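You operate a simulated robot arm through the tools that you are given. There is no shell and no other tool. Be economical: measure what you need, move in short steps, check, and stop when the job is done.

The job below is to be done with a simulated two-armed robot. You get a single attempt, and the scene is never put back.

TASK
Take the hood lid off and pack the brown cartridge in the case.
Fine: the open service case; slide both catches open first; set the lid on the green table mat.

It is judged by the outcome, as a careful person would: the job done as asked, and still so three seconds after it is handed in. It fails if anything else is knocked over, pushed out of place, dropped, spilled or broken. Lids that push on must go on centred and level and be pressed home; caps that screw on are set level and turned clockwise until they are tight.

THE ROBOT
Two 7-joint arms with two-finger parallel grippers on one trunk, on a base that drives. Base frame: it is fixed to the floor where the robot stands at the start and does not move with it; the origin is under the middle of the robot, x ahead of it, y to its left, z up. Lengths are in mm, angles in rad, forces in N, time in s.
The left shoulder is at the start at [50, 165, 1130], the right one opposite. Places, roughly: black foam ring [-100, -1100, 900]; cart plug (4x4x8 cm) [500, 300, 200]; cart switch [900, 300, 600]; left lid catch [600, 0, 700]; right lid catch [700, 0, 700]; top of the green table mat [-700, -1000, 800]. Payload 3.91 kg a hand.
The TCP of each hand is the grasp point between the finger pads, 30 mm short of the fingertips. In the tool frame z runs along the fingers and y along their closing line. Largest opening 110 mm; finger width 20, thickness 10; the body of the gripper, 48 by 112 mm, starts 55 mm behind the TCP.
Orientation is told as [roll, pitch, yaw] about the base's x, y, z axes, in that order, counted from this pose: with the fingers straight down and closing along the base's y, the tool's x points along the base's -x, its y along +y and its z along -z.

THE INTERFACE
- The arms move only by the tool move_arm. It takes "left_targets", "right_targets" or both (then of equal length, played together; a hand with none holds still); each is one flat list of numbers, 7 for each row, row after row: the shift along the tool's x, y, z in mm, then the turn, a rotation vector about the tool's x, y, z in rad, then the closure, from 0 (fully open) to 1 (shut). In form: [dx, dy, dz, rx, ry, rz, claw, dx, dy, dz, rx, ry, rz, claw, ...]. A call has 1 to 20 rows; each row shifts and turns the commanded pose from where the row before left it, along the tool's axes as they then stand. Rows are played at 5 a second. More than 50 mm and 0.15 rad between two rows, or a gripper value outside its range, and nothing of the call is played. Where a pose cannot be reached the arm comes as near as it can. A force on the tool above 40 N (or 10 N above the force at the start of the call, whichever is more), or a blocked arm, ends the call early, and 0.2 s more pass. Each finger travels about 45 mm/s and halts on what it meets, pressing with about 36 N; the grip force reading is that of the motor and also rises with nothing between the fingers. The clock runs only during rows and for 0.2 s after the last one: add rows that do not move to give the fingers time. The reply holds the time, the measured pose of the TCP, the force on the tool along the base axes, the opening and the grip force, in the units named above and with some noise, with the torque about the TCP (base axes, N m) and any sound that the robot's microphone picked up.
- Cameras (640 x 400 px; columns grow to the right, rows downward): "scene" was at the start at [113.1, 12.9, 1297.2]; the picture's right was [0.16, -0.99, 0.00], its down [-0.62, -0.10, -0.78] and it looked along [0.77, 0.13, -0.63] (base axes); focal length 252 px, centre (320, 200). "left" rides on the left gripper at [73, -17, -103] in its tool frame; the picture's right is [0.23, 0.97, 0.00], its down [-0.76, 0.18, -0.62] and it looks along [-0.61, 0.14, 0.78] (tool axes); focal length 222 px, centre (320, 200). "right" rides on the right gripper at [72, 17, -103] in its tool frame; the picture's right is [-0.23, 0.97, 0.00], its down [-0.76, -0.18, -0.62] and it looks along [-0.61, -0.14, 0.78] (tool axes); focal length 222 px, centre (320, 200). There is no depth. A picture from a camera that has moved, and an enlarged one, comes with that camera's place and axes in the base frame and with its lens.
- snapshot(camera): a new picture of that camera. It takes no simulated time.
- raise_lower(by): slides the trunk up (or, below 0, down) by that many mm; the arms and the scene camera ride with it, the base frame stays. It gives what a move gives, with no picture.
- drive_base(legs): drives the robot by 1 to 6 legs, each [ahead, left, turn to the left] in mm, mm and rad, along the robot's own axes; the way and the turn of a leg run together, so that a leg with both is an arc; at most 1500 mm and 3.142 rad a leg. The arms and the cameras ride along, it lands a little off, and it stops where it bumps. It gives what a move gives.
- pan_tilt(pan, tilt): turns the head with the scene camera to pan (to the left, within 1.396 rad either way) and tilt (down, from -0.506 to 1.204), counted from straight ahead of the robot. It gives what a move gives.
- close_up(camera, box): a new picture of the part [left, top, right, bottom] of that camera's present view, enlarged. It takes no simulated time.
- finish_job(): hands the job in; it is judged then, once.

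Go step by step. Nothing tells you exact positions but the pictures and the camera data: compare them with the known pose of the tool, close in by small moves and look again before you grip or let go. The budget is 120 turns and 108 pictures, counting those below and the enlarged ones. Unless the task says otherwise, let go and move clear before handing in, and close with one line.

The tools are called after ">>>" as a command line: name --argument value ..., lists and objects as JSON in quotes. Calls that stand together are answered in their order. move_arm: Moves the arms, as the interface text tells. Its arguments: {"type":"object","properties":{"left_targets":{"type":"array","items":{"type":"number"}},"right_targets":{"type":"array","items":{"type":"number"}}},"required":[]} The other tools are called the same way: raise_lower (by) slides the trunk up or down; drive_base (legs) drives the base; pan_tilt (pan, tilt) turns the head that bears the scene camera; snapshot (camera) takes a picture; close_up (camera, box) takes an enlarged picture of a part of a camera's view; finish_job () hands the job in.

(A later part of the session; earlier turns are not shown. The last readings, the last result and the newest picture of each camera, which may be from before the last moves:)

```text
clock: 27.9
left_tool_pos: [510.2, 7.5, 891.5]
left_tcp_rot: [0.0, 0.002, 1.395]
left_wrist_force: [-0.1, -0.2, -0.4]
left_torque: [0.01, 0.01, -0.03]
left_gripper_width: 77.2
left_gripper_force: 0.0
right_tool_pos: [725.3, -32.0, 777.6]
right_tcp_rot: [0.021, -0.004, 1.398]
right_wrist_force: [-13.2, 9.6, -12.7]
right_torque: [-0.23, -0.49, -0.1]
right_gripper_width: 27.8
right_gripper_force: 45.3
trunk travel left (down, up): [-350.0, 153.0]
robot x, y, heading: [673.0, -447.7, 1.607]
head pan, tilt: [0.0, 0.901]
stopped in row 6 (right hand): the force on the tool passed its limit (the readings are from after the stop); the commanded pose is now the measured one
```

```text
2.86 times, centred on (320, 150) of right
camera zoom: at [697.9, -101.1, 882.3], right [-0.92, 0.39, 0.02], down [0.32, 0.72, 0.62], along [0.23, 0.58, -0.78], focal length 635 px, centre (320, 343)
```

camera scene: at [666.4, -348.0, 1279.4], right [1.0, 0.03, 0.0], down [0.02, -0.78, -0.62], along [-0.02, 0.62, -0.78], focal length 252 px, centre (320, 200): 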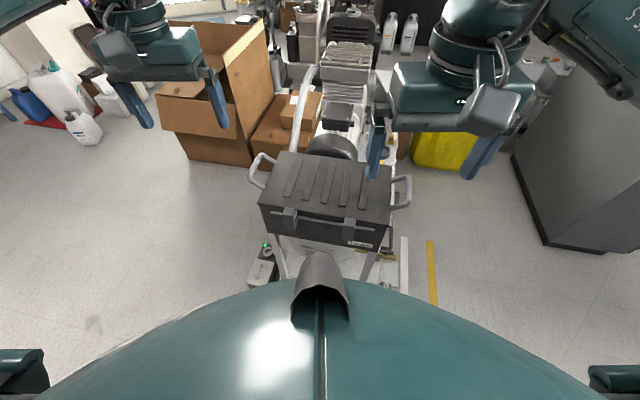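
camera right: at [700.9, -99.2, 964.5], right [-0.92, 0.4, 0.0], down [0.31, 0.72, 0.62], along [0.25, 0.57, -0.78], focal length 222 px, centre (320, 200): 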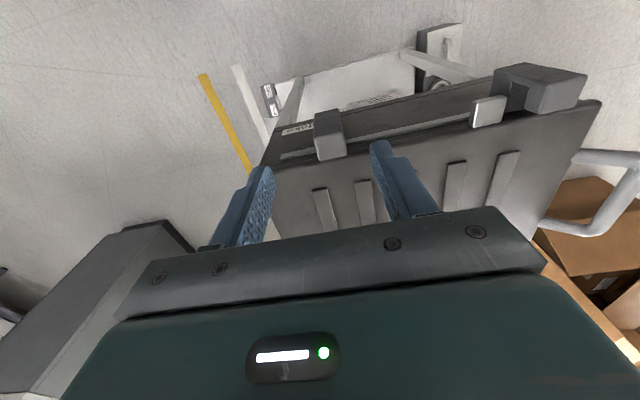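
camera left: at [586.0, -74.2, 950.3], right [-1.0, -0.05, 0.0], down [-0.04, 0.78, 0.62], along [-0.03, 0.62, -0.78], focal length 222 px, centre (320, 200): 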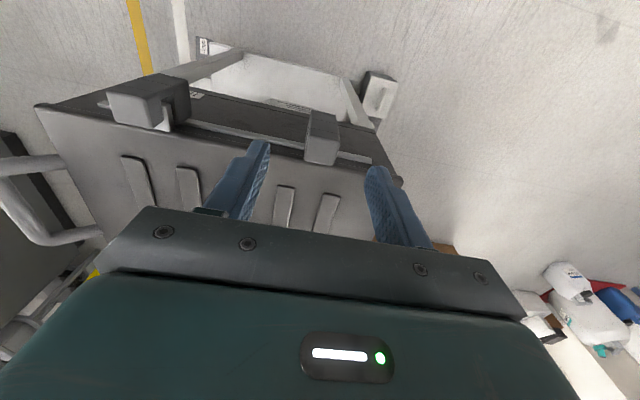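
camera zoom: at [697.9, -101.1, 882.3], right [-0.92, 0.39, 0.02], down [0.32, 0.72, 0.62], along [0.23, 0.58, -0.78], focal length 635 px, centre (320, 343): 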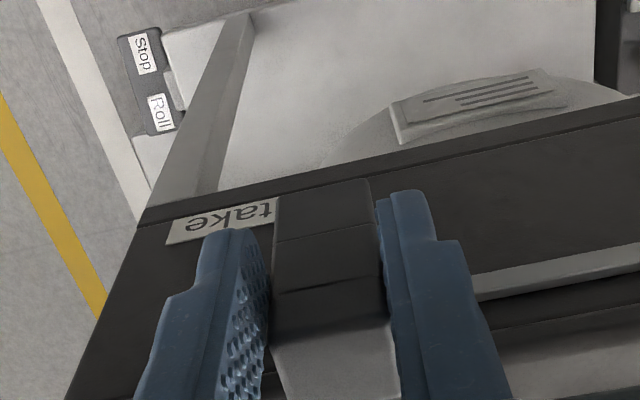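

It's blocked that way; like the other catch it probably opens towards -x. I correct the tilt and slide the other way.

>>> move_arm --right_targets '[0, 0, 0, 0, -0.01, 0, 0.7, 0, 0, 0, 0, -0.01, 0, 0.7, 0, 0, 0, 0, 0, 0, 0.8, 0, 0, 0, 0, 0, 0, 0.8, 0, 6, 0, 0, 0, 0, 0.8, 0, 6, 0, 0, 0, 0, 0.8]'

>>> close_up --camera "right" --box '[220, 80, 420, 220]'

```text
clock: 29.3
left_tool_pos: [511.0, 5.6, 892.5]
left_tcp_rot: [0.001, 0.0, 1.395]
left_wrist_force: [0.9, 0.3, 0.5]
left_torque: [0.01, -0.02, -0.01]
left_gripper_width: 77.1
left_gripper_force: 0.2
right_tool_pos: [716.7, -31.5, 778.1]
right_tcp_rot: [0.013, -0.025, 1.395]
right_wrist_force: [0.7, 1.5, 4.8]
right_torque: [-0.75, -1.19, -0.01]
right_gripper_width: 27.6
right_gripper_force: 44.8
trunk travel left (down, up): [-350.0, 153.0]
robot x, y, heading: [669.6, -452.9, 1.607]
head pan, tilt: [0.0, 0.901]
```

```text
2.86 times, centred on (320, 150) of right
camera zoom: at [688.1, -102.3, 882.4], right [-0.92, 0.39, 0.02], down [0.31, 0.7, 0.64], along [0.24, 0.59, -0.77], focal length 635 px, centre (320, 343)
```

zoom: 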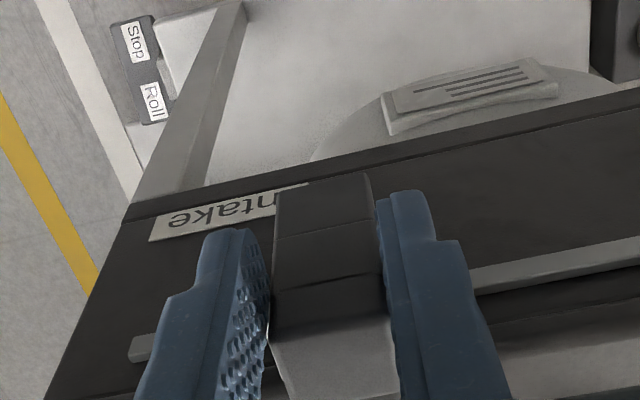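

It's sliding now. I straighten the hand and continue ~27 mm.

>>> move_arm --right_targets '[0, 0, 0, 0.013, 0.025, 0, 0.8, 0, 7, 0, 0, 0, 0, 0.8, 0, 7, 0, 0, 0, 0, 0.8, 0, 7, 0, 0, 0, 0, 0.8, 0, 6, 0, 0, 0, 0, 0.8, 0, 0, 0, 0, 0, 0, 0.8]'

>>> close_up --camera "right" --box '[220, 80, 420, 220]'

```text
clock: 30.7
left_tool_pos: [510.8, 6.0, 893.0]
left_tcp_rot: [0.001, 0.0, 1.395]
left_wrist_force: [-0.6, -0.1, 1.1]
left_torque: [-0.01, 0.01, -0.03]
left_gripper_width: 77.1
left_gripper_force: 0.1
right_tool_pos: [689.5, -26.5, 779.1]
right_tcp_rot: [0.006, 0.0, 1.396]
right_wrist_force: [0.9, 7.5, 11.5]
right_torque: [-0.37, -0.26, 0.13]
right_gripper_width: 27.7
right_gripper_force: 45.0
trunk travel left (down, up): [-350.0, 153.0]
robot x, y, heading: [671.2, -451.2, 1.605]
head pan, tilt: [0.0, 0.901]
```

```text
2.86 times, centred on (320, 150) of right
camera zoom: at [659.7, -94.4, 884.1], right [-0.92, 0.39, 0.0], down [0.31, 0.72, 0.62], along [0.24, 0.57, -0.78], focal length 635 px, centre (320, 343)
```

zoom: 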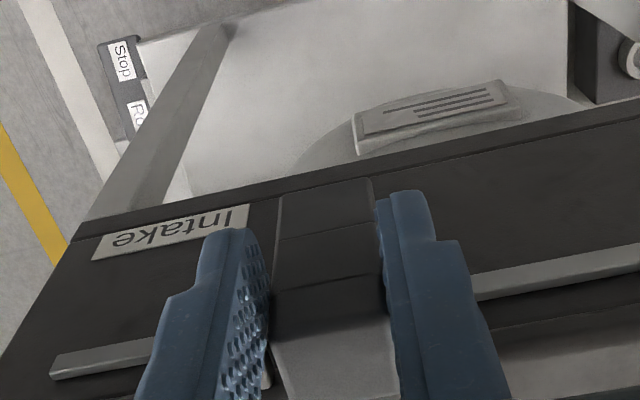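

>>> move_arm --right_targets '[0, 3, 0, 0, 0, 0, 0.8, 0, 0, 0, 0, 0, 0, 0.68, 0, 0, 0, 0, 0, 0, 0.68, 0, 0, -30, 0, 0, 0, 0.65, 0, -20, -40, 0, 0, 0, 0.5, 0, -30, -30, 0, 0, 0, 0.3]'

>>> close_up --camera "scene" --box '[230, 130, 430, 270]'

>>> snapshot --camera "right"

```text
clock: 32.1
left_tool_pos: [512.1, 7.2, 893.9]
left_tcp_rot: [0.001, 0.0, 1.394]
left_wrist_force: [0.6, 0.2, -0.1]
left_torque: [0.0, -0.01, 0.01]
left_gripper_width: 77.2
left_gripper_force: 0.1
right_tool_pos: [738.1, -37.1, 876.0]
right_tcp_rot: [0.003, 0.001, 1.397]
right_wrist_force: [-0.4, 0.9, -0.2]
right_torque: [-0.02, 0.01, 0.0]
right_gripper_width: 77.3
right_gripper_force: 0.0
trunk travel left (down, up): [-350.0, 153.0]
robot x, y, heading: [669.4, -454.5, 1.601]
head pan, tilt: [0.0, 0.901]
```

```text
2.86 times, centred on (330, 200) of scene
camera zoom: at [666.1, -348.0, 1279.4], right [1.0, 0.03, 0.0], down [0.02, -0.78, -0.62], along [-0.02, 0.62, -0.78], focal length 721 px, centre (291, 200)
```

zoom: 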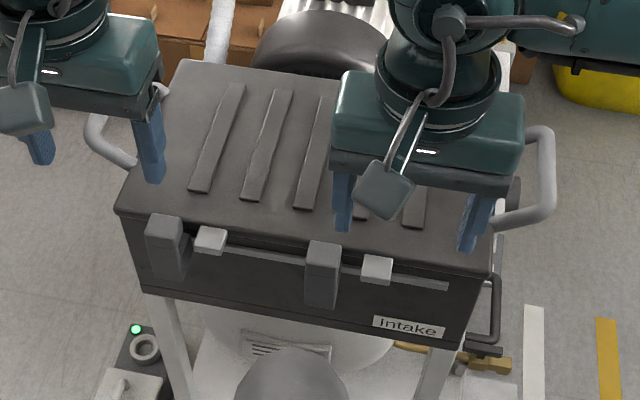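

```text
62 pictures are left
camera right: at [709.3, -104.4, 980.3], right [-0.92, 0.39, 0.0], down [0.31, 0.72, 0.62], along [0.24, 0.57, -0.78], focal length 222 px, centre (320, 200)
```

right: 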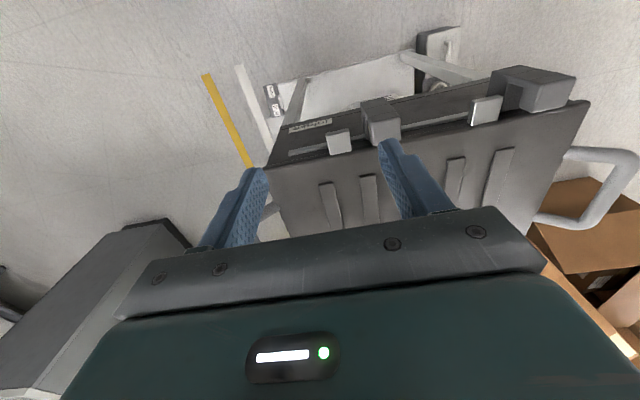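

Both catches are clear of their tabs and the cart has not moved. Next, both hands go above the two end handles.

>>> move_arm --left_targets '[-28, 15.6, 2.6, 0, 0, 0, 0.3, -28, 15.6, 2.6, 0, 0, 0, 0.3, -28, 15.6, 2.6, 0, 0, 0, 0.35, -28, 15.6, 2.6, 0, 0, 0, 0.4, -28, 15.6, 2.6, 0, 0, 0, 0.4]' --right_targets '[-32, -25.8, 0, 0, 0, 0, 0.3, -32, -25.8, 0, 0, 0, 0, 0.3, -32, -25.8, 0, 0, 0, 0, 0.35, -32, -25.8, 0, 0, 0, 0, 0.4, -32, -25.8, 0, 0, 0, 0, 0.4]'

>>> snapshot --camera "left"

>>> snapshot --camera "right"

>>> close_up --camera "scene" --box '[220, 110, 440, 250]'

```text
clock: 33.3
left_tool_pos: [457.9, 157.8, 879.4]
left_tcp_rot: [0.002, 0.002, 1.391]
left_wrist_force: [-0.2, -0.6, 1.0]
left_torque: [-0.03, -0.01, 0.01]
left_gripper_width: 65.9
left_gripper_force: 0.1
right_tool_pos: [891.6, 98.1, 877.0]
right_tcp_rot: [0.005, 0.001, 1.399]
right_wrist_force: [0.2, -0.3, 0.4]
right_torque: [-0.01, -0.02, 0.01]
right_gripper_width: 66.1
right_gripper_force: 0.0
trunk travel left (down, up): [-350.0, 153.0]
robot x, y, heading: [667.3, -451.6, 1.599]
head pan, tilt: [0.0, 0.901]
```

```text
61 pictures are left
camera left: at [462.4, 83.6, 984.4], right [-1.0, -0.05, 0.0], down [-0.04, 0.78, 0.62], along [-0.03, 0.62, -0.78], focal length 222 px, centre (320, 200)
```

left: 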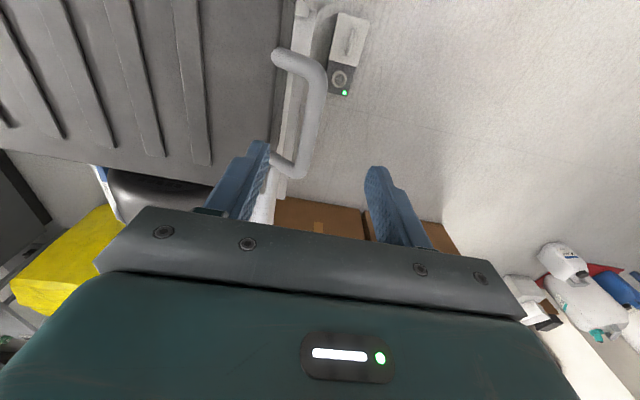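

```text
60 pictures are left
camera right: at [863.3, 30.0, 982.9], right [-0.92, 0.39, 0.0], down [0.31, 0.72, 0.62], along [0.24, 0.57, -0.78], focal length 222 px, centre (320, 200)
```

right: 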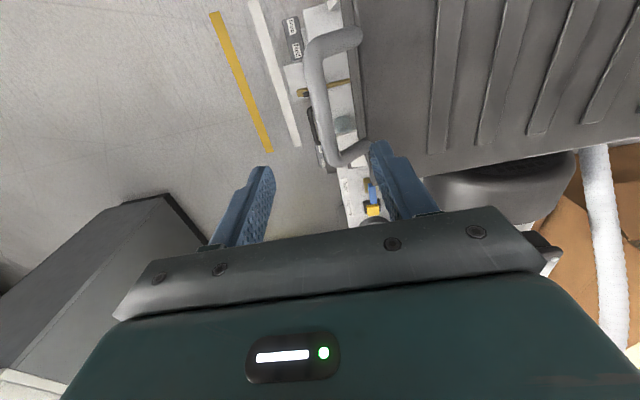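

```text
2.86 times, centred on (330, 180) of scene
camera zoom: at [666.2, -347.4, 1279.3], right [1.0, 0.03, 0.0], down [0.02, -0.78, -0.62], along [-0.02, 0.62, -0.78], focal length 721 px, centre (291, 257)
```

zoom: 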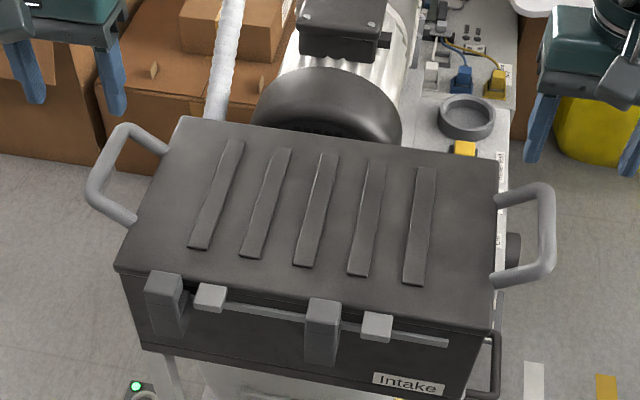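

Handle bars estimated at left (467,153,788), right (884,78,789). I descend to just above them and check.

>>> move_arm --left_targets '[3, -9, 22, 0, 0, 0, 0.4, 0, 0, 22, 0, 0, 0, 0.4]' --right_targets '[20, 4, 20, 0, 0, 0, 0.4, 2, 0, 22, 0, 0, 0, 0.4]'

>>> close_up --camera "left" --box '[200, 40, 440, 240]'

>>> close_up --camera "right" --box '[200, 40, 440, 240]'

>>> close_up --camera "scene" --box '[220, 110, 440, 250]'

```text
clock: 33.9
left_tool_pos: [466.6, 154.7, 834.4]
left_tcp_rot: [0.003, 0.0, 1.393]
left_wrist_force: [-0.7, -0.1, 1.1]
left_torque: [-0.02, -0.01, -0.01]
left_gripper_width: 65.9
left_gripper_force: 0.0
right_tool_pos: [884.4, 78.3, 835.8]
right_tcp_rot: [0.005, 0.001, 1.397]
right_wrist_force: [0.6, 0.2, 0.2]
right_torque: [-0.02, 0.04, 0.02]
right_gripper_width: 65.8
right_gripper_force: 0.1
trunk travel left (down, up): [-350.0, 153.0]
robot x, y, heading: [669.8, -454.1, 1.604]
head pan, tilt: [0.0, 0.901]
```

```text
2.00 times, centred on (320, 140) of left
camera zoom: at [471.0, 79.9, 939.2], right [-1.0, -0.05, 0.0], down [-0.04, 0.78, 0.62], along [-0.03, 0.62, -0.78], focal length 444 px, centre (320, 320)
```

zoom: 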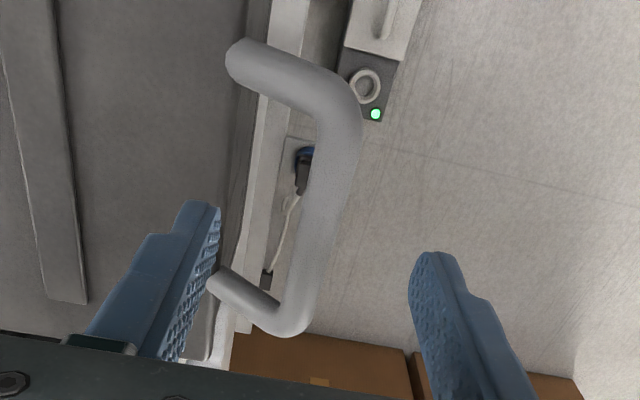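

```text
2.00 times, centred on (320, 140) of right
camera zoom: at [854.7, 10.8, 941.0], right [-0.92, 0.39, 0.0], down [0.31, 0.72, 0.62], along [0.24, 0.57, -0.78], focal length 444 px, centre (320, 320)
```

zoom: 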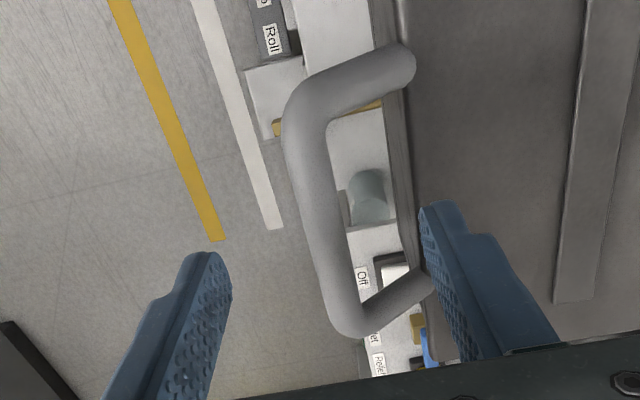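

```text
2.86 times, centred on (330, 180) of scene
camera zoom: at [665.8, -347.5, 1279.4], right [1.0, 0.03, 0.0], down [0.03, -0.78, -0.62], along [-0.02, 0.62, -0.78], focal length 721 px, centre (291, 257)
```

zoom: 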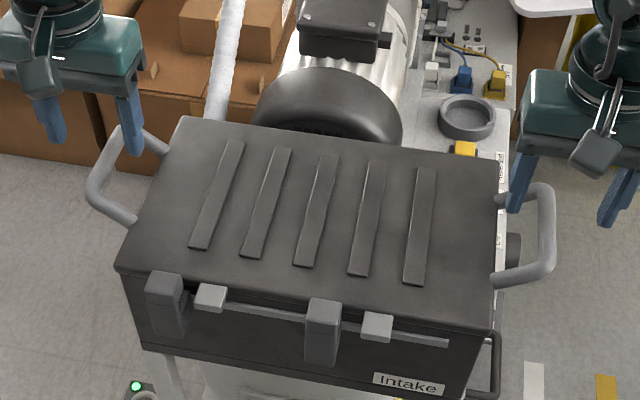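

Refined: bars at z≈773, left (466,155), right (885,83). I narrow the fingers to ~38 mm and descend half-way.

>>> move_arm --left_targets '[0, 0, 0, 0, 0, 0, 0.55, 0, 0, 0, 0, 0, 0, 0.65, 0, 0, 15, 0, 0, 0, 0.65, 0, 0, 13, 0, 0, 0, 0.65]' --right_targets '[-4, 0, 0, 0, 0, 0, 0.55, 0, 0, 0, 0, 0, 0, 0.65, 0, 0, 15, 0, 0, 0, 0.65, 0, 0, 13, 0, 0, 0, 0.65]'

>>> close_up --camera "left" --box '[220, 60, 420, 240]'

>>> close_up --camera "right" --box '[220, 60, 420, 240]'

```text
clock: 34.9
left_tool_pos: [467.9, 153.4, 807.4]
left_tcp_rot: [-0.001, 0.0, 1.395]
left_wrist_force: [0.4, -0.3, -0.2]
left_torque: [0.0, -0.01, 0.01]
left_gripper_width: 38.4
left_gripper_force: 0.0
right_tool_pos: [882.5, 82.3, 808.1]
right_tcp_rot: [0.004, 0.003, 1.398]
right_wrist_force: [-0.2, 0.0, 0.2]
right_torque: [0.03, 0.01, 0.01]
right_gripper_width: 38.4
right_gripper_force: 0.1
trunk travel left (down, up): [-350.0, 153.0]
robot x, y, heading: [668.6, -451.2, 1.603]
head pan, tilt: [0.0, 0.901]
```

```text
2.22 times, centred on (320, 150) of left
camera zoom: at [471.7, 78.7, 911.9], right [-1.0, -0.05, 0.0], down [-0.04, 0.78, 0.62], along [-0.03, 0.62, -0.78], focal length 494 px, centre (320, 311)
```

zoom: 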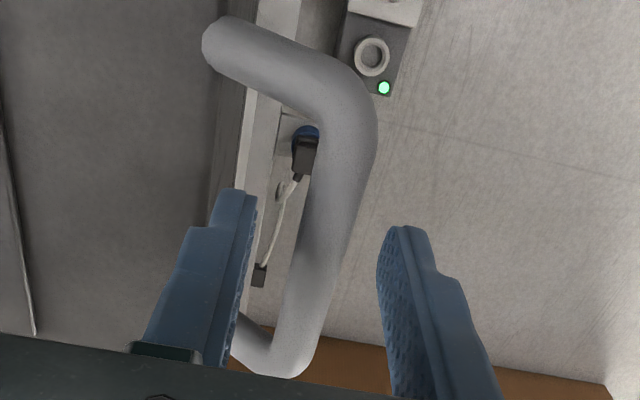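

```text
2.22 times, centred on (320, 150) of right
camera zoom: at [854.0, 14.8, 912.4], right [-0.92, 0.39, 0.0], down [0.31, 0.72, 0.62], along [0.24, 0.57, -0.78], focal length 494 px, centre (320, 311)
```

zoom: 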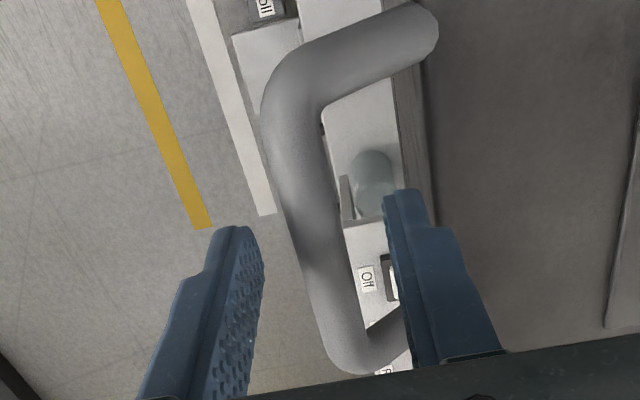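

Both sets of fingers straddle the bars with the inner finger in the gap. Descending the rest and closing.

>>> move_arm --left_targets '[0, 0, 18, 0, 0, 0, 0.65, 0, 0, 17, 0, 0, 0, 0.65, 0, 0, 0, 0, 0, 0, 0.8, 0, 0, 0, 0, 0, 0, 0.9, 0, 0, 0, 0, 0, 0, 0.9]' --right_targets '[0, 0, 18, 0, 0, 0, 0.65, 0, 0, 18, 0, 0, 0, 0.65, 0, 0, 0, 0, 0, 0, 0.8, 0, 0, 0, 0, 0, 0, 0.9, 0, 0, 0, 0, 0, 0, 0.9]'

>>> close_up --camera "left" --box '[220, 60, 420, 240]'

>>> close_up --camera "right" --box '[220, 60, 420, 240]'

```text
clock: 36.1
left_tool_pos: [467.0, 152.9, 772.0]
left_tcp_rot: [0.003, 0.0, 1.396]
left_wrist_force: [-6.1, 1.5, -0.3]
left_torque: [0.38, -0.08, -0.39]
left_gripper_width: 15.9
left_gripper_force: 36.0
right_tool_pos: [883.2, 82.4, 771.1]
right_tcp_rot: [0.002, 0.002, 1.395]
right_wrist_force: [4.0, -1.1, 0.3]
right_torque: [0.22, -0.01, 0.35]
right_gripper_width: 15.6
right_gripper_force: 36.1
trunk travel left (down, up): [-350.0, 153.0]
robot x, y, heading: [669.6, -455.2, 1.599]
head pan, tilt: [0.0, 0.901]
```

```text
2.22 times, centred on (320, 150) of left
camera zoom: at [471.2, 78.5, 876.2], right [-1.0, -0.05, 0.0], down [-0.04, 0.78, 0.62], along [-0.03, 0.62, -0.78], focal length 494 px, centre (320, 311)
```

zoom: 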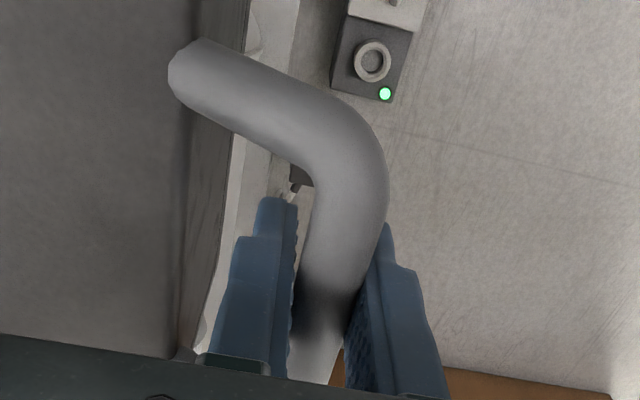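

```text
2.22 times, centred on (320, 150) of right
camera zoom: at [854.4, 14.5, 876.1], right [-0.92, 0.39, 0.0], down [0.31, 0.72, 0.62], along [0.24, 0.57, -0.78], focal length 494 px, centre (320, 311)
```

zoom: 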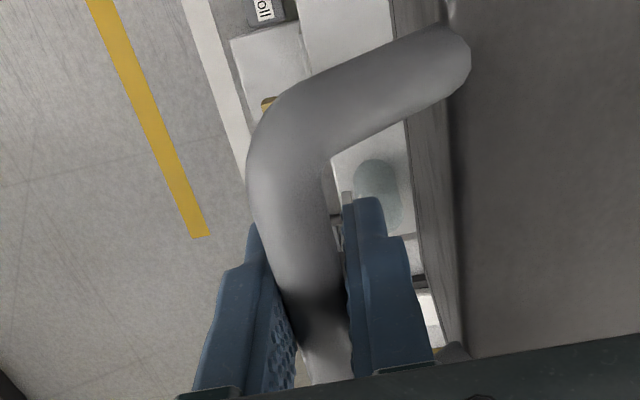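

Both bars gripped (16 mm). Lift gently together by 20 mm and check.

>>> move_arm --left_targets '[0, 0, 0, 0, 0, 0, 1, 0, 0, -5, 0, 0, 0, 1, 0, 0, -5, 0, 0, 0, 1, 0, 0, -5, 0, 0, 0, 1, 0, 0, -5, 0, 0, 0, 1]' --right_targets '[0, 0, 0, 0, 0, 0, 1, 0, 0, -5, 0, 0, 0, 1, 0, 0, -5, 0, 0, 0, 1, 0, 0, -5, 0, 0, 0, 1, 0, 0, -5, 0, 0, 0, 1]'

>>> close_up --camera "scene" --box '[220, 110, 440, 250]'

```text
clock: 37.3
left_tool_pos: [466.3, 153.2, 791.8]
left_tcp_rot: [0.003, 0.0, 1.393]
left_wrist_force: [-3.8, 0.1, -0.3]
left_torque: [0.1, -0.03, -0.46]
left_gripper_width: 15.2
left_gripper_force: 36.1
right_tool_pos: [883.5, 83.0, 791.1]
right_tcp_rot: [0.002, 0.004, 1.397]
right_wrist_force: [4.0, -1.4, -0.3]
right_torque: [-0.21, -0.16, 0.49]
right_gripper_width: 15.5
right_gripper_force: 35.9
trunk travel left (down, up): [-350.0, 153.0]
robot x, y, heading: [668.5, -451.3, 1.601]
head pan, tilt: [0.0, 0.901]
```

```text
2.86 times, centred on (330, 180) of scene
camera zoom: at [665.8, -346.9, 1279.1], right [1.0, 0.03, 0.0], down [0.03, -0.78, -0.62], along [-0.02, 0.62, -0.78], focal length 721 px, centre (291, 257)
```

zoom: 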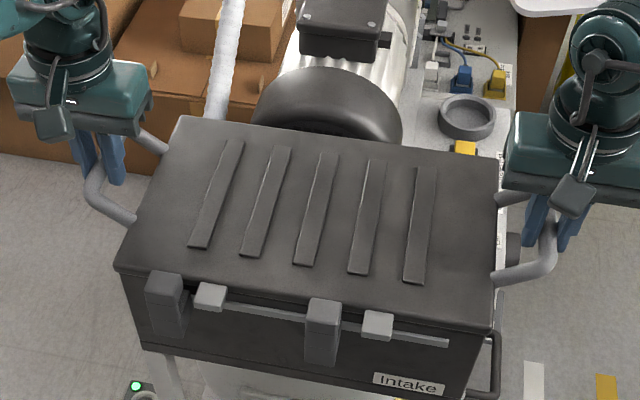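

The lid doesn't seem to have risen. I check the grips closely.

>>> close_up --camera "left" --box '[220, 60, 420, 240]'

>>> close_up --camera "right" --box '[220, 60, 420, 240]'

```text
2.22 times, centred on (320, 150) of left
camera zoom: at [470.5, 78.9, 895.8], right [-1.0, -0.05, 0.0], down [-0.04, 0.78, 0.62], along [-0.03, 0.62, -0.78], focal length 494 px, centre (320, 311)
```

zoom: 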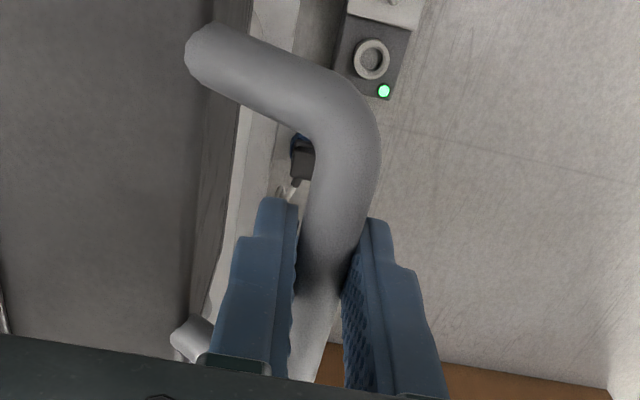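

```text
2.22 times, centred on (320, 150) of right
camera zoom: at [854.1, 15.0, 896.3], right [-0.92, 0.39, 0.0], down [0.31, 0.72, 0.62], along [0.24, 0.57, -0.78], focal length 494 px, centre (320, 311)
```

zoom: 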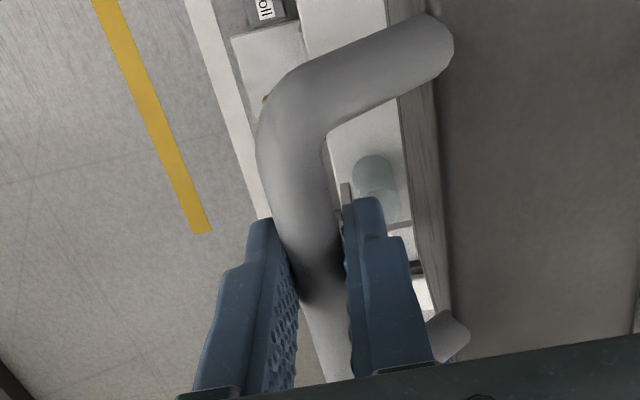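

The pads slid up along the bars. I'll re-seat lower and lift just a few mm to read the forces.

>>> move_arm --left_targets '[0, 0, 0, 0, 0, 0, 0.75, 0, 0, 13, 0, 0, 0, 0.75, 0, 0, 13, 0, 0, 0, 0.75, 0, 0, 0, 0, 0, 0, 1, 0, 0, 0, 0, 0, 0, 1, 0, 0, 0, 0, 0, 0, 1, 0, 0, -2, 0, 0, 0, 1, 0, 0, -2, 0, 0, 0, 1]' --right_targets '[0, 0, 0, 0, 0, 0, 0.75, 0, 0, 13, 0, 0, 0, 0.75, 0, 0, 13, 0, 0, 0, 0.75, 0, 0, 0, 0, 0, 0, 1, 0, 0, 0, 0, 0, 0, 1, 0, 0, 0, 0, 0, 0, 1, 0, 0, -2, 0, 0, 0, 1, 0, 0, -2, 0, 0, 0, 1]'

```text
clock: 39.1
left_tool_pos: [466.2, 153.4, 770.4]
left_tcp_rot: [0.002, 0.001, 1.393]
left_wrist_force: [-1.3, 1.6, -3.5]
left_torque: [-0.21, -0.05, -0.17]
left_gripper_width: 15.4
left_gripper_force: 36.4
right_tool_pos: [883.3, 84.0, 770.6]
right_tcp_rot: [0.0, 0.004, 1.397]
right_wrist_force: [2.2, -1.1, -4.5]
right_torque: [0.1, -0.08, 0.57]
right_gripper_width: 15.8
right_gripper_force: 35.7
trunk travel left (down, up): [-350.0, 153.0]
robot x, y, heading: [671.0, -450.5, 1.602]
head pan, tilt: [0.0, 0.901]
```

>>> move_arm --left_targets '[0, 0, -2, 0, 0, 0, 1, 0, 0, -2, 0, 0, 0, 1, 0, 0, -2, 0, 0, 0, 1]' --right_targets '[0, 0, -2, 0, 0, 0, 1, 0, 0, -2, 0, 0, 0, 1, 0, 0, -2, 0, 0, 0, 1]'

>>> close_up --camera "scene" --box '[220, 110, 440, 250]'

```text
clock: 39.9
left_tool_pos: [466.4, 154.4, 776.9]
left_tcp_rot: [0.0, 0.0, 1.392]
left_wrist_force: [-1.7, -0.3, -4.4]
left_torque: [0.12, 0.03, -0.3]
left_gripper_width: 15.6
left_gripper_force: 36.0
right_tool_pos: [883.5, 84.5, 775.5]
right_tcp_rot: [0.004, 0.002, 1.397]
right_wrist_force: [0.9, -0.7, -4.6]
right_torque: [-0.15, 0.08, 0.35]
right_gripper_width: 15.7
right_gripper_force: 36.5
trunk travel left (down, up): [-350.0, 153.0]
robot x, y, heading: [670.3, -452.0, 1.6]
head pan, tilt: [0.0, 0.901]
```

```text
2.86 times, centred on (330, 180) of scene
camera zoom: at [665.8, -347.0, 1279.3], right [1.0, 0.03, 0.0], down [0.03, -0.78, -0.62], along [-0.02, 0.62, -0.78], focal length 721 px, centre (291, 257)
```

zoom: 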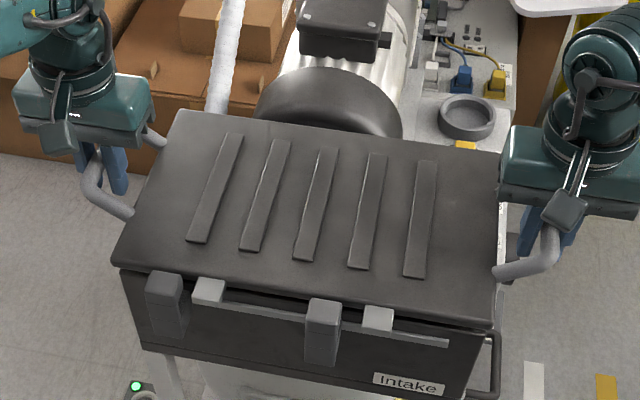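

Now it's rising (about 4.5 N per hand). Continue lifting slowly.

>>> move_arm --left_targets '[0, 0, -3, 0, 0, 0, 1, 0, 0, -4, 0, 0, 0, 1, 0, 0, -5, 0, 0, 0, 1, 0, 0, -6, 0, 0, 0, 1, 0, 0, -6, 0, 0, 0, 1, 0, 0, -6, 0, 0, 0, 1]' --right_targets '[0, 0, -3, 0, 0, 0, 1, 0, 0, -4, 0, 0, 0, 1, 0, 0, -5, 0, 0, 0, 1, 0, 0, -6, 0, 0, 0, 1, 0, 0, -6, 0, 0, 0, 1, 0, 0, -6, 0, 0, 0, 1]'

>>> close_up --camera "scene" --box '[220, 110, 440, 250]'

```text
clock: 41.3
left_tool_pos: [466.6, 152.4, 806.6]
left_tcp_rot: [0.0, 0.001, 1.393]
left_wrist_force: [-5.7, 1.0, -3.9]
left_torque: [0.03, -0.19, -0.36]
left_gripper_width: 15.7
left_gripper_force: 36.0
right_tool_pos: [884.3, 84.0, 807.5]
right_tcp_rot: [0.0, 0.003, 1.395]
right_wrist_force: [6.0, -1.2, -4.6]
right_torque: [-0.16, 0.03, 0.57]
right_gripper_width: 15.6
right_gripper_force: 36.4
trunk travel left (down, up): [-350.0, 153.0]
robot x, y, heading: [671.3, -452.3, 1.6]
head pan, tilt: [0.0, 0.901]
```

```text
2.86 times, centred on (330, 180) of scene
camera zoom: at [665.8, -347.1, 1279.3], right [1.0, 0.03, 0.0], down [0.03, -0.78, -0.62], along [-0.02, 0.62, -0.78], focal length 721 px, centre (291, 257)
```

zoom: 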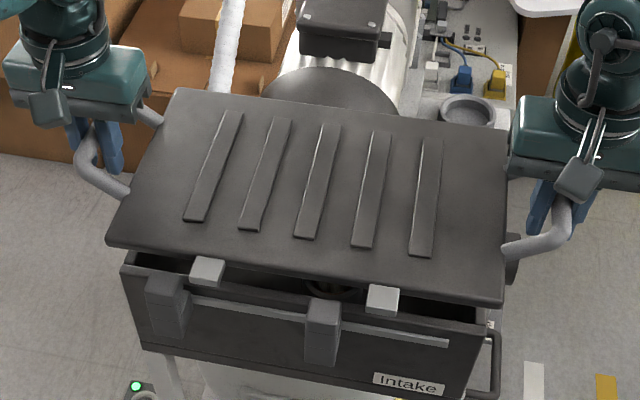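

The lid is free and its inside is visible. Before moving I look at the lid's edge thickness and what is under it, and raise with the trunk.

>>> raise_lower --by 130

>>> close_up --camera "scene" --box '[220, 90, 440, 250]'

>>> close_up --camera "left" --box '[180, 20, 420, 240]'

>>> pan_tilt --pan 1.39 --tilt 0.6

>>> snapshot --camera "scene"

```text
clock: 42.9
left_tool_pos: [467.7, 154.8, 935.7]
left_tcp_rot: [0.002, 0.001, 1.395]
left_wrist_force: [-11.8, 2.3, -4.3]
left_torque: [-0.05, -0.12, -0.25]
left_gripper_width: 15.1
left_gripper_force: 36.4
right_tool_pos: [883.6, 85.0, 937.7]
right_tcp_rot: [0.002, 0.004, 1.397]
right_wrist_force: [11.3, -2.5, -5.3]
right_torque: [-0.06, 0.15, 0.49]
right_gripper_width: 15.8
right_gripper_force: 36.2
trunk travel left (down, up): [-480.0, 23.0]
robot x, y, heading: [665.3, -449.5, 1.603]
head pan, tilt: [0.0, 0.901]
```

```text
2.50 times, centred on (330, 170) of scene
camera zoom: at [665.8, -346.7, 1409.2], right [1.0, 0.03, 0.0], down [0.03, -0.78, -0.62], along [-0.02, 0.62, -0.78], focal length 631 px, centre (295, 275)
```

zoom: 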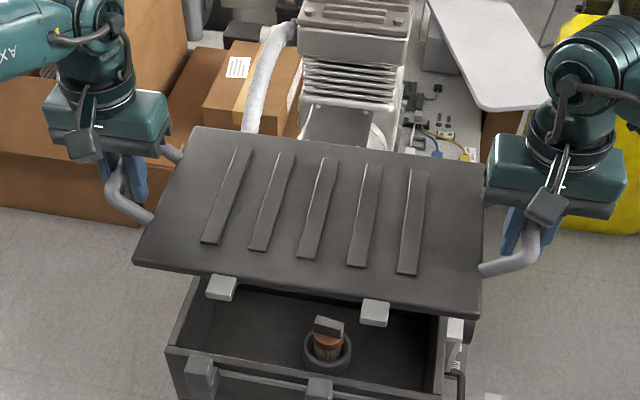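

```text
1.82 times, centred on (300, 130) of left
camera zoom: at [471.2, 79.3, 1040.5], right [-1.0, -0.05, 0.0], down [-0.04, 0.78, 0.62], along [-0.03, 0.62, -0.78], focal length 404 px, centre (356, 327)
```

zoom: 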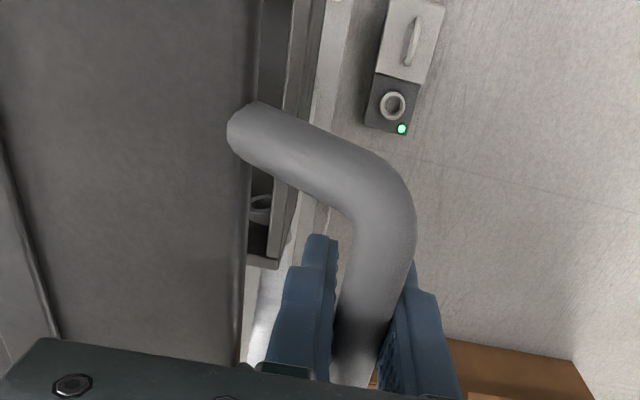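

```text
clock: 44.4
left_tool_pos: [467.2, 154.1, 936.3]
left_tcp_rot: [0.002, 0.0, 1.394]
left_wrist_force: [-15.9, 3.4, -3.2]
left_torque: [-0.1, -0.17, -0.29]
left_gripper_width: 15.8
left_gripper_force: 36.4
right_tool_pos: [884.5, 83.4, 937.8]
right_tcp_rot: [0.002, 0.002, 1.397]
right_wrist_force: [15.8, -3.7, -4.0]
right_torque: [0.09, 0.21, 0.5]
right_gripper_width: 15.6
right_gripper_force: 36.1
trunk travel left (down, up): [-480.0, 23.0]
robot x, y, heading: [671.1, -451.6, 1.604]
head pan, tilt: [1.389, 0.6]
```

```text
44 pictures are left
camera scene: at [580.8, -409.1, 1434.1], right [0.15, 0.99, 0.0], down [0.56, -0.09, -0.82], along [-0.82, 0.12, -0.57], focal length 252 px, centre (320, 200)
```

scene: 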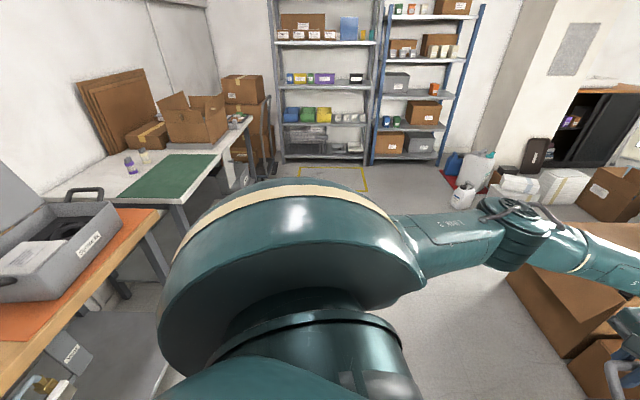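

The brown cartridge sits in a ring seat inside the housing. I ease the slight squeeze between the hands, then drive the lid to open floor and turn clockwise to face the green-mat table.

>>> move_arm --left_targets '[0, 1, 0, 0, 0, 0, 1, 0, 0, 0, 0, 0, 0, 1]' --right_targets '[0, -1, 0, 0, 0, 0, 1, 0, 0, 0, 0, 0, 0, 1]'

>>> drive_base --legs '[[0, 700, 0], [400, 690, 0]]'

>>> pan_tilt --pan 0 --tilt 0.9

>>> snapshot --camera "scene"

```text
clock: 45.0
left_tool_pos: [468.2, 153.0, 936.9]
left_tcp_rot: [0.001, 0.0, 1.393]
left_wrist_force: [-10.2, 2.6, -4.7]
left_torque: [-0.08, -0.06, -0.23]
left_gripper_width: 15.6
left_gripper_force: 35.9
right_tool_pos: [883.6, 83.5, 938.1]
right_tcp_rot: [0.006, 0.002, 1.398]
right_wrist_force: [11.0, -1.7, -3.9]
right_torque: [0.0, 0.16, 0.36]
right_gripper_width: 15.5
right_gripper_force: 36.2
trunk travel left (down, up): [-480.0, 23.0]
robot x, y, heading: [670.2, -452.2, 1.604]
head pan, tilt: [1.389, 0.6]
```

```text
clock: 52.7
left_tool_pos: [-946.8, 492.0, 936.8]
left_tcp_rot: [-0.002, 0.001, 1.413]
left_wrist_force: [11.4, -0.9, -3.8]
left_torque: [-0.07, 0.15, -0.21]
left_gripper_width: 15.5
left_gripper_force: 35.5
right_tool_pos: [-528.5, 428.9, 937.6]
right_tcp_rot: [0.005, 0.003, 1.417]
right_wrist_force: [-12.2, 1.2, -4.4]
right_torque: [-0.01, -0.17, 0.47]
right_gripper_width: 15.7
right_gripper_force: 35.9
trunk travel left (down, up): [-480.0, 23.0]
robot x, y, heading: [-733.8, -108.0, 1.621]
head pan, tilt: [1.389, 0.6]
```

```text
clock: 54.3
left_tool_pos: [-947.1, 492.5, 936.1]
left_tcp_rot: [0.0, 0.0, 1.412]
left_wrist_force: [-0.4, -0.2, -4.4]
left_torque: [-0.04, 0.02, -0.21]
left_gripper_width: 15.5
left_gripper_force: 36.1
right_tool_pos: [-530.5, 430.1, 936.9]
right_tcp_rot: [0.003, 0.002, 1.419]
right_wrist_force: [-0.1, -0.6, -3.8]
right_torque: [-0.04, -0.03, 0.44]
right_gripper_width: 15.4
right_gripper_force: 35.7
trunk travel left (down, up): [-480.0, 23.0]
robot x, y, heading: [-734.4, -106.7, 1.621]
head pan, tilt: [0.0, 0.901]
```

```text
43 pictures are left
camera scene: at [-739.5, -4.3, 1409.3], right [1.0, 0.05, 0.0], down [0.04, -0.78, -0.62], along [-0.03, 0.62, -0.78], focal length 252 px, centre (320, 200)
```

scene: 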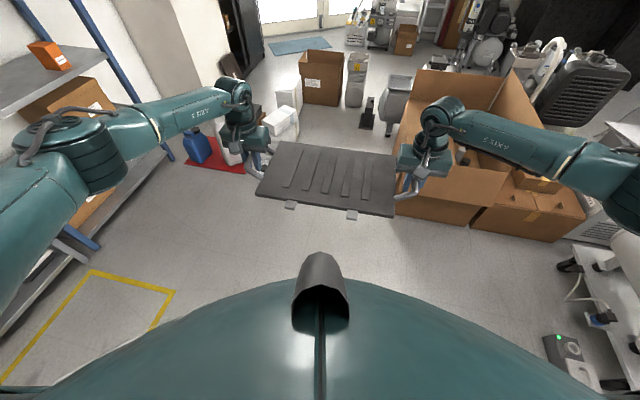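

All clear around. I turn clockwise by half a turn to face the table.

>>> drive_base --legs '[[0, 0, -3.14]]'

>>> pan_tilt --pan 0 --tilt 0.75

>>> snapshot --camera "scene"

```text
clock: 62.0
left_tool_pos: [-518.0, -708.3, 936.7]
left_tcp_rot: [0.0, 0.0, -1.729]
left_wrist_force: [-1.2, -1.0, -4.6]
left_torque: [0.14, -0.03, -0.24]
left_gripper_width: 15.7
left_gripper_force: 36.1
right_tool_pos: [-935.6, -648.6, 937.1]
right_tcp_rot: [0.004, 0.002, -1.723]
right_wrist_force: [1.3, 0.5, -3.7]
right_torque: [-0.06, 0.0, 0.43]
right_gripper_width: 15.6
right_gripper_force: 35.9
trunk travel left (down, up): [-480.0, 23.0]
robot x, y, heading: [-736.1, -108.9, -1.518]
head pan, tilt: [0.0, 0.901]
```

```text
clock: 62.7
left_tool_pos: [-516.1, -710.1, 936.6]
left_tcp_rot: [-0.001, 0.003, -1.728]
left_wrist_force: [-0.3, -0.4, -3.6]
left_torque: [0.11, -0.05, -0.23]
left_gripper_width: 15.8
left_gripper_force: 36.1
right_tool_pos: [-936.2, -648.4, 935.8]
right_tcp_rot: [0.002, 0.005, -1.721]
right_wrist_force: [0.0, 0.6, -4.1]
right_torque: [-0.04, 0.07, 0.49]
right_gripper_width: 15.7
right_gripper_force: 35.9
trunk travel left (down, up): [-480.0, 23.0]
robot x, y, heading: [-733.7, -106.6, -1.517]
head pan, tilt: [0.0, 0.75]
```

```text
42 pictures are left
camera scene: at [-728.1, -222.8, 1421.2], right [-1.0, -0.05, 0.0], down [-0.04, 0.68, -0.73], along [0.04, -0.73, -0.68], focal length 252 px, centre (320, 200)
```

scene: 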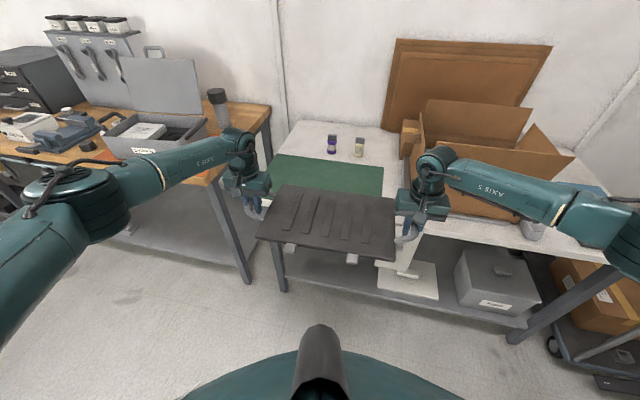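

>>> close_up --camera "scene" --box '[225, 120, 425, 270]'

>>> snapshot --camera "left"

```text
2.67 times, centred on (325, 195) of scene
camera zoom: at [-728.1, -222.8, 1421.2], right [-1.0, -0.05, 0.0], down [-0.04, 0.68, -0.73], along [0.04, -0.73, -0.68], focal length 673 px, centre (307, 213)
```

zoom: 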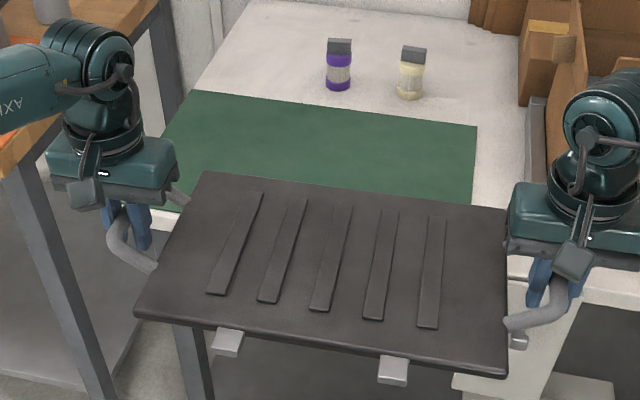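

```text
40 pictures are left
camera left: at [-523.2, -635.7, 1040.8], right [1.0, 0.07, 0.0], down [0.06, -0.78, 0.62], along [0.05, -0.62, -0.78], focal length 222 px, centre (320, 200)
```

left: 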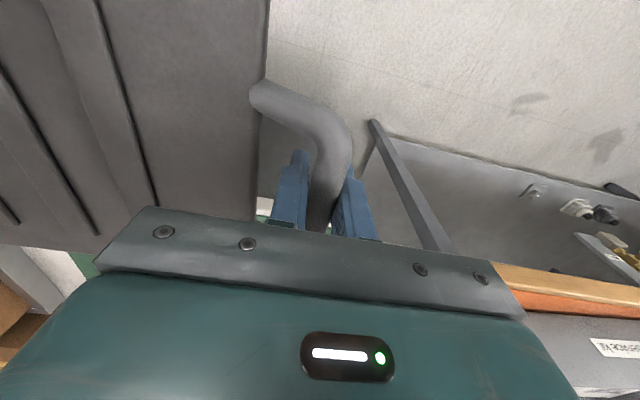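

Mat centre ≈(-692,-998). I drive forward ~325 mm so the lid is above it.

>>> drive_base --legs '[[325, 17, -0.016]]'

>>> pan_tilt --pan 0 --tilt 0.9

>>> snapshot --camera "scene"

```text
clock: 64.8
left_tool_pos: [-491.3, -1033.7, 936.4]
left_tcp_rot: [0.001, 0.001, -1.741]
left_wrist_force: [-0.5, -0.7, -4.0]
left_torque: [0.01, -0.03, -0.24]
left_gripper_width: 15.4
left_gripper_force: 35.4
right_tool_pos: [-909.8, -968.8, 936.2]
right_tcp_rot: [0.003, 0.005, -1.735]
right_wrist_force: [1.3, 1.6, -3.2]
right_torque: [0.09, -0.01, 0.39]
right_gripper_width: 15.7
right_gripper_force: 35.6
trunk travel left (down, up): [-480.0, 23.0]
robot x, y, heading: [-702.1, -428.7, -1.529]
head pan, tilt: [0.0, 0.75]
```

```text
clock: 65.5
left_tool_pos: [-492.0, -1033.6, 936.2]
left_tcp_rot: [0.0, 0.002, -1.74]
left_wrist_force: [0.3, -1.2, -3.8]
left_torque: [0.12, -0.01, -0.21]
left_gripper_width: 15.5
left_gripper_force: 35.6
right_tool_pos: [-910.7, -968.0, 938.4]
right_tcp_rot: [0.004, 0.004, -1.733]
right_wrist_force: [0.1, 0.4, -4.5]
right_torque: [-0.03, 0.09, 0.44]
right_gripper_width: 15.2
right_gripper_force: 36.4
trunk travel left (down, up): [-480.0, 23.0]
robot x, y, heading: [-700.2, -432.2, -1.527]
head pan, tilt: [0.0, 0.901]
```

```text
39 pictures are left
camera scene: at [-697.3, -537.2, 1409.3], right [-1.0, -0.04, 0.0], down [-0.03, 0.78, -0.62], along [0.03, -0.62, -0.78], focal length 252 px, centre (320, 200)
```

scene: 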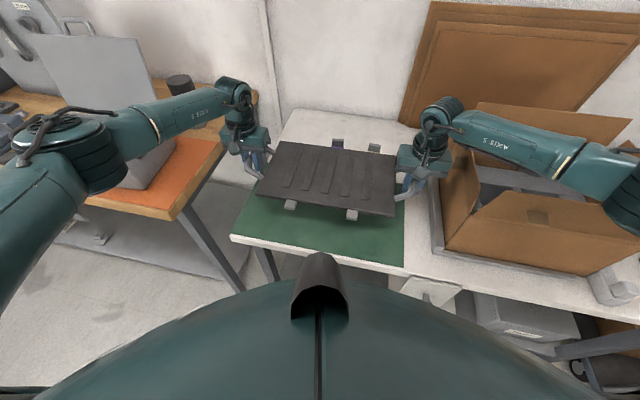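

The mat is right under the lid with margins on all sides. I lower with the trunk most of the way.

>>> move_arm --left_targets '[6, 8, 0, 0, 0, 0, 1, 0, 0, 0, 0, 0, 0, 1]' --right_targets '[6, 8, 0, 0, 0, 0, 1, 0, 0, 0, 0, 0, 0, 1]'

>>> raise_lower --by -85

>>> close_up --camera "left" --box '[180, 20, 420, 240]'

>>> close_up --camera "scene" --box '[220, 120, 440, 280]'

```text
clock: 66.2
left_tool_pos: [-483.0, -1030.1, 934.8]
left_tcp_rot: [0.002, 0.002, -1.737]
left_wrist_force: [3.4, -0.5, -4.1]
left_torque: [-0.04, 0.0, -0.36]
left_gripper_width: 15.4
left_gripper_force: 36.2
right_tool_pos: [-900.7, -961.0, 938.2]
right_tcp_rot: [0.003, 0.003, -1.733]
right_wrist_force: [-2.8, -0.6, -4.2]
right_torque: [0.1, -0.12, 0.31]
right_gripper_width: 15.4
right_gripper_force: 35.1
trunk travel left (down, up): [-480.0, 23.0]
robot x, y, heading: [-704.9, -429.5, -1.532]
head pan, tilt: [0.0, 0.901]
```

```text
clock: 67.4
left_tool_pos: [-478.4, -1014.3, 865.5]
left_tcp_rot: [-0.008, -0.027, -1.74]
left_wrist_force: [2.9, -4.0, -3.1]
left_torque: [-0.75, 0.16, 0.65]
left_gripper_width: 15.5
left_gripper_force: 36.4
right_tool_pos: [-896.0, -957.1, 888.1]
right_tcp_rot: [0.012, -0.059, -1.744]
right_wrist_force: [-2.5, 3.6, -4.7]
right_torque: [0.95, -0.09, 0.8]
right_gripper_width: 16.1
right_gripper_force: 35.7
trunk travel left (down, up): [-395.0, 108.0]
robot x, y, heading: [-705.4, -429.1, -1.537]
head pan, tilt: [0.0, 0.901]
```

```text
1.82 times, centred on (300, 130) of left
camera zoom: at [-482.4, -937.7, 968.8], right [1.0, 0.06, -0.01], down [0.05, -0.76, 0.64], along [0.03, -0.64, -0.77], focal length 404 px, centre (356, 327)
```

zoom: 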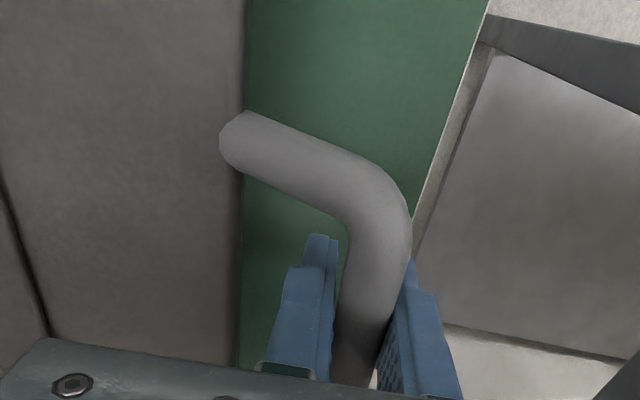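

```text
2.50 times, centred on (330, 200) of scene
camera zoom: at [-686.0, -508.6, 1328.7], right [-1.0, -0.04, 0.01], down [-0.04, 0.77, -0.64], along [0.02, -0.64, -0.77], focal length 631 px, centre (295, 200)
```

zoom: 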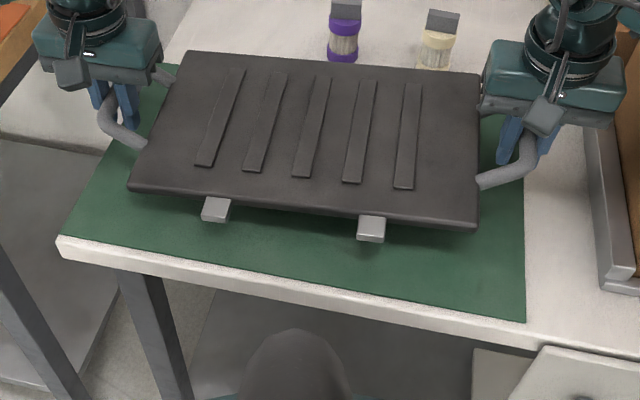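

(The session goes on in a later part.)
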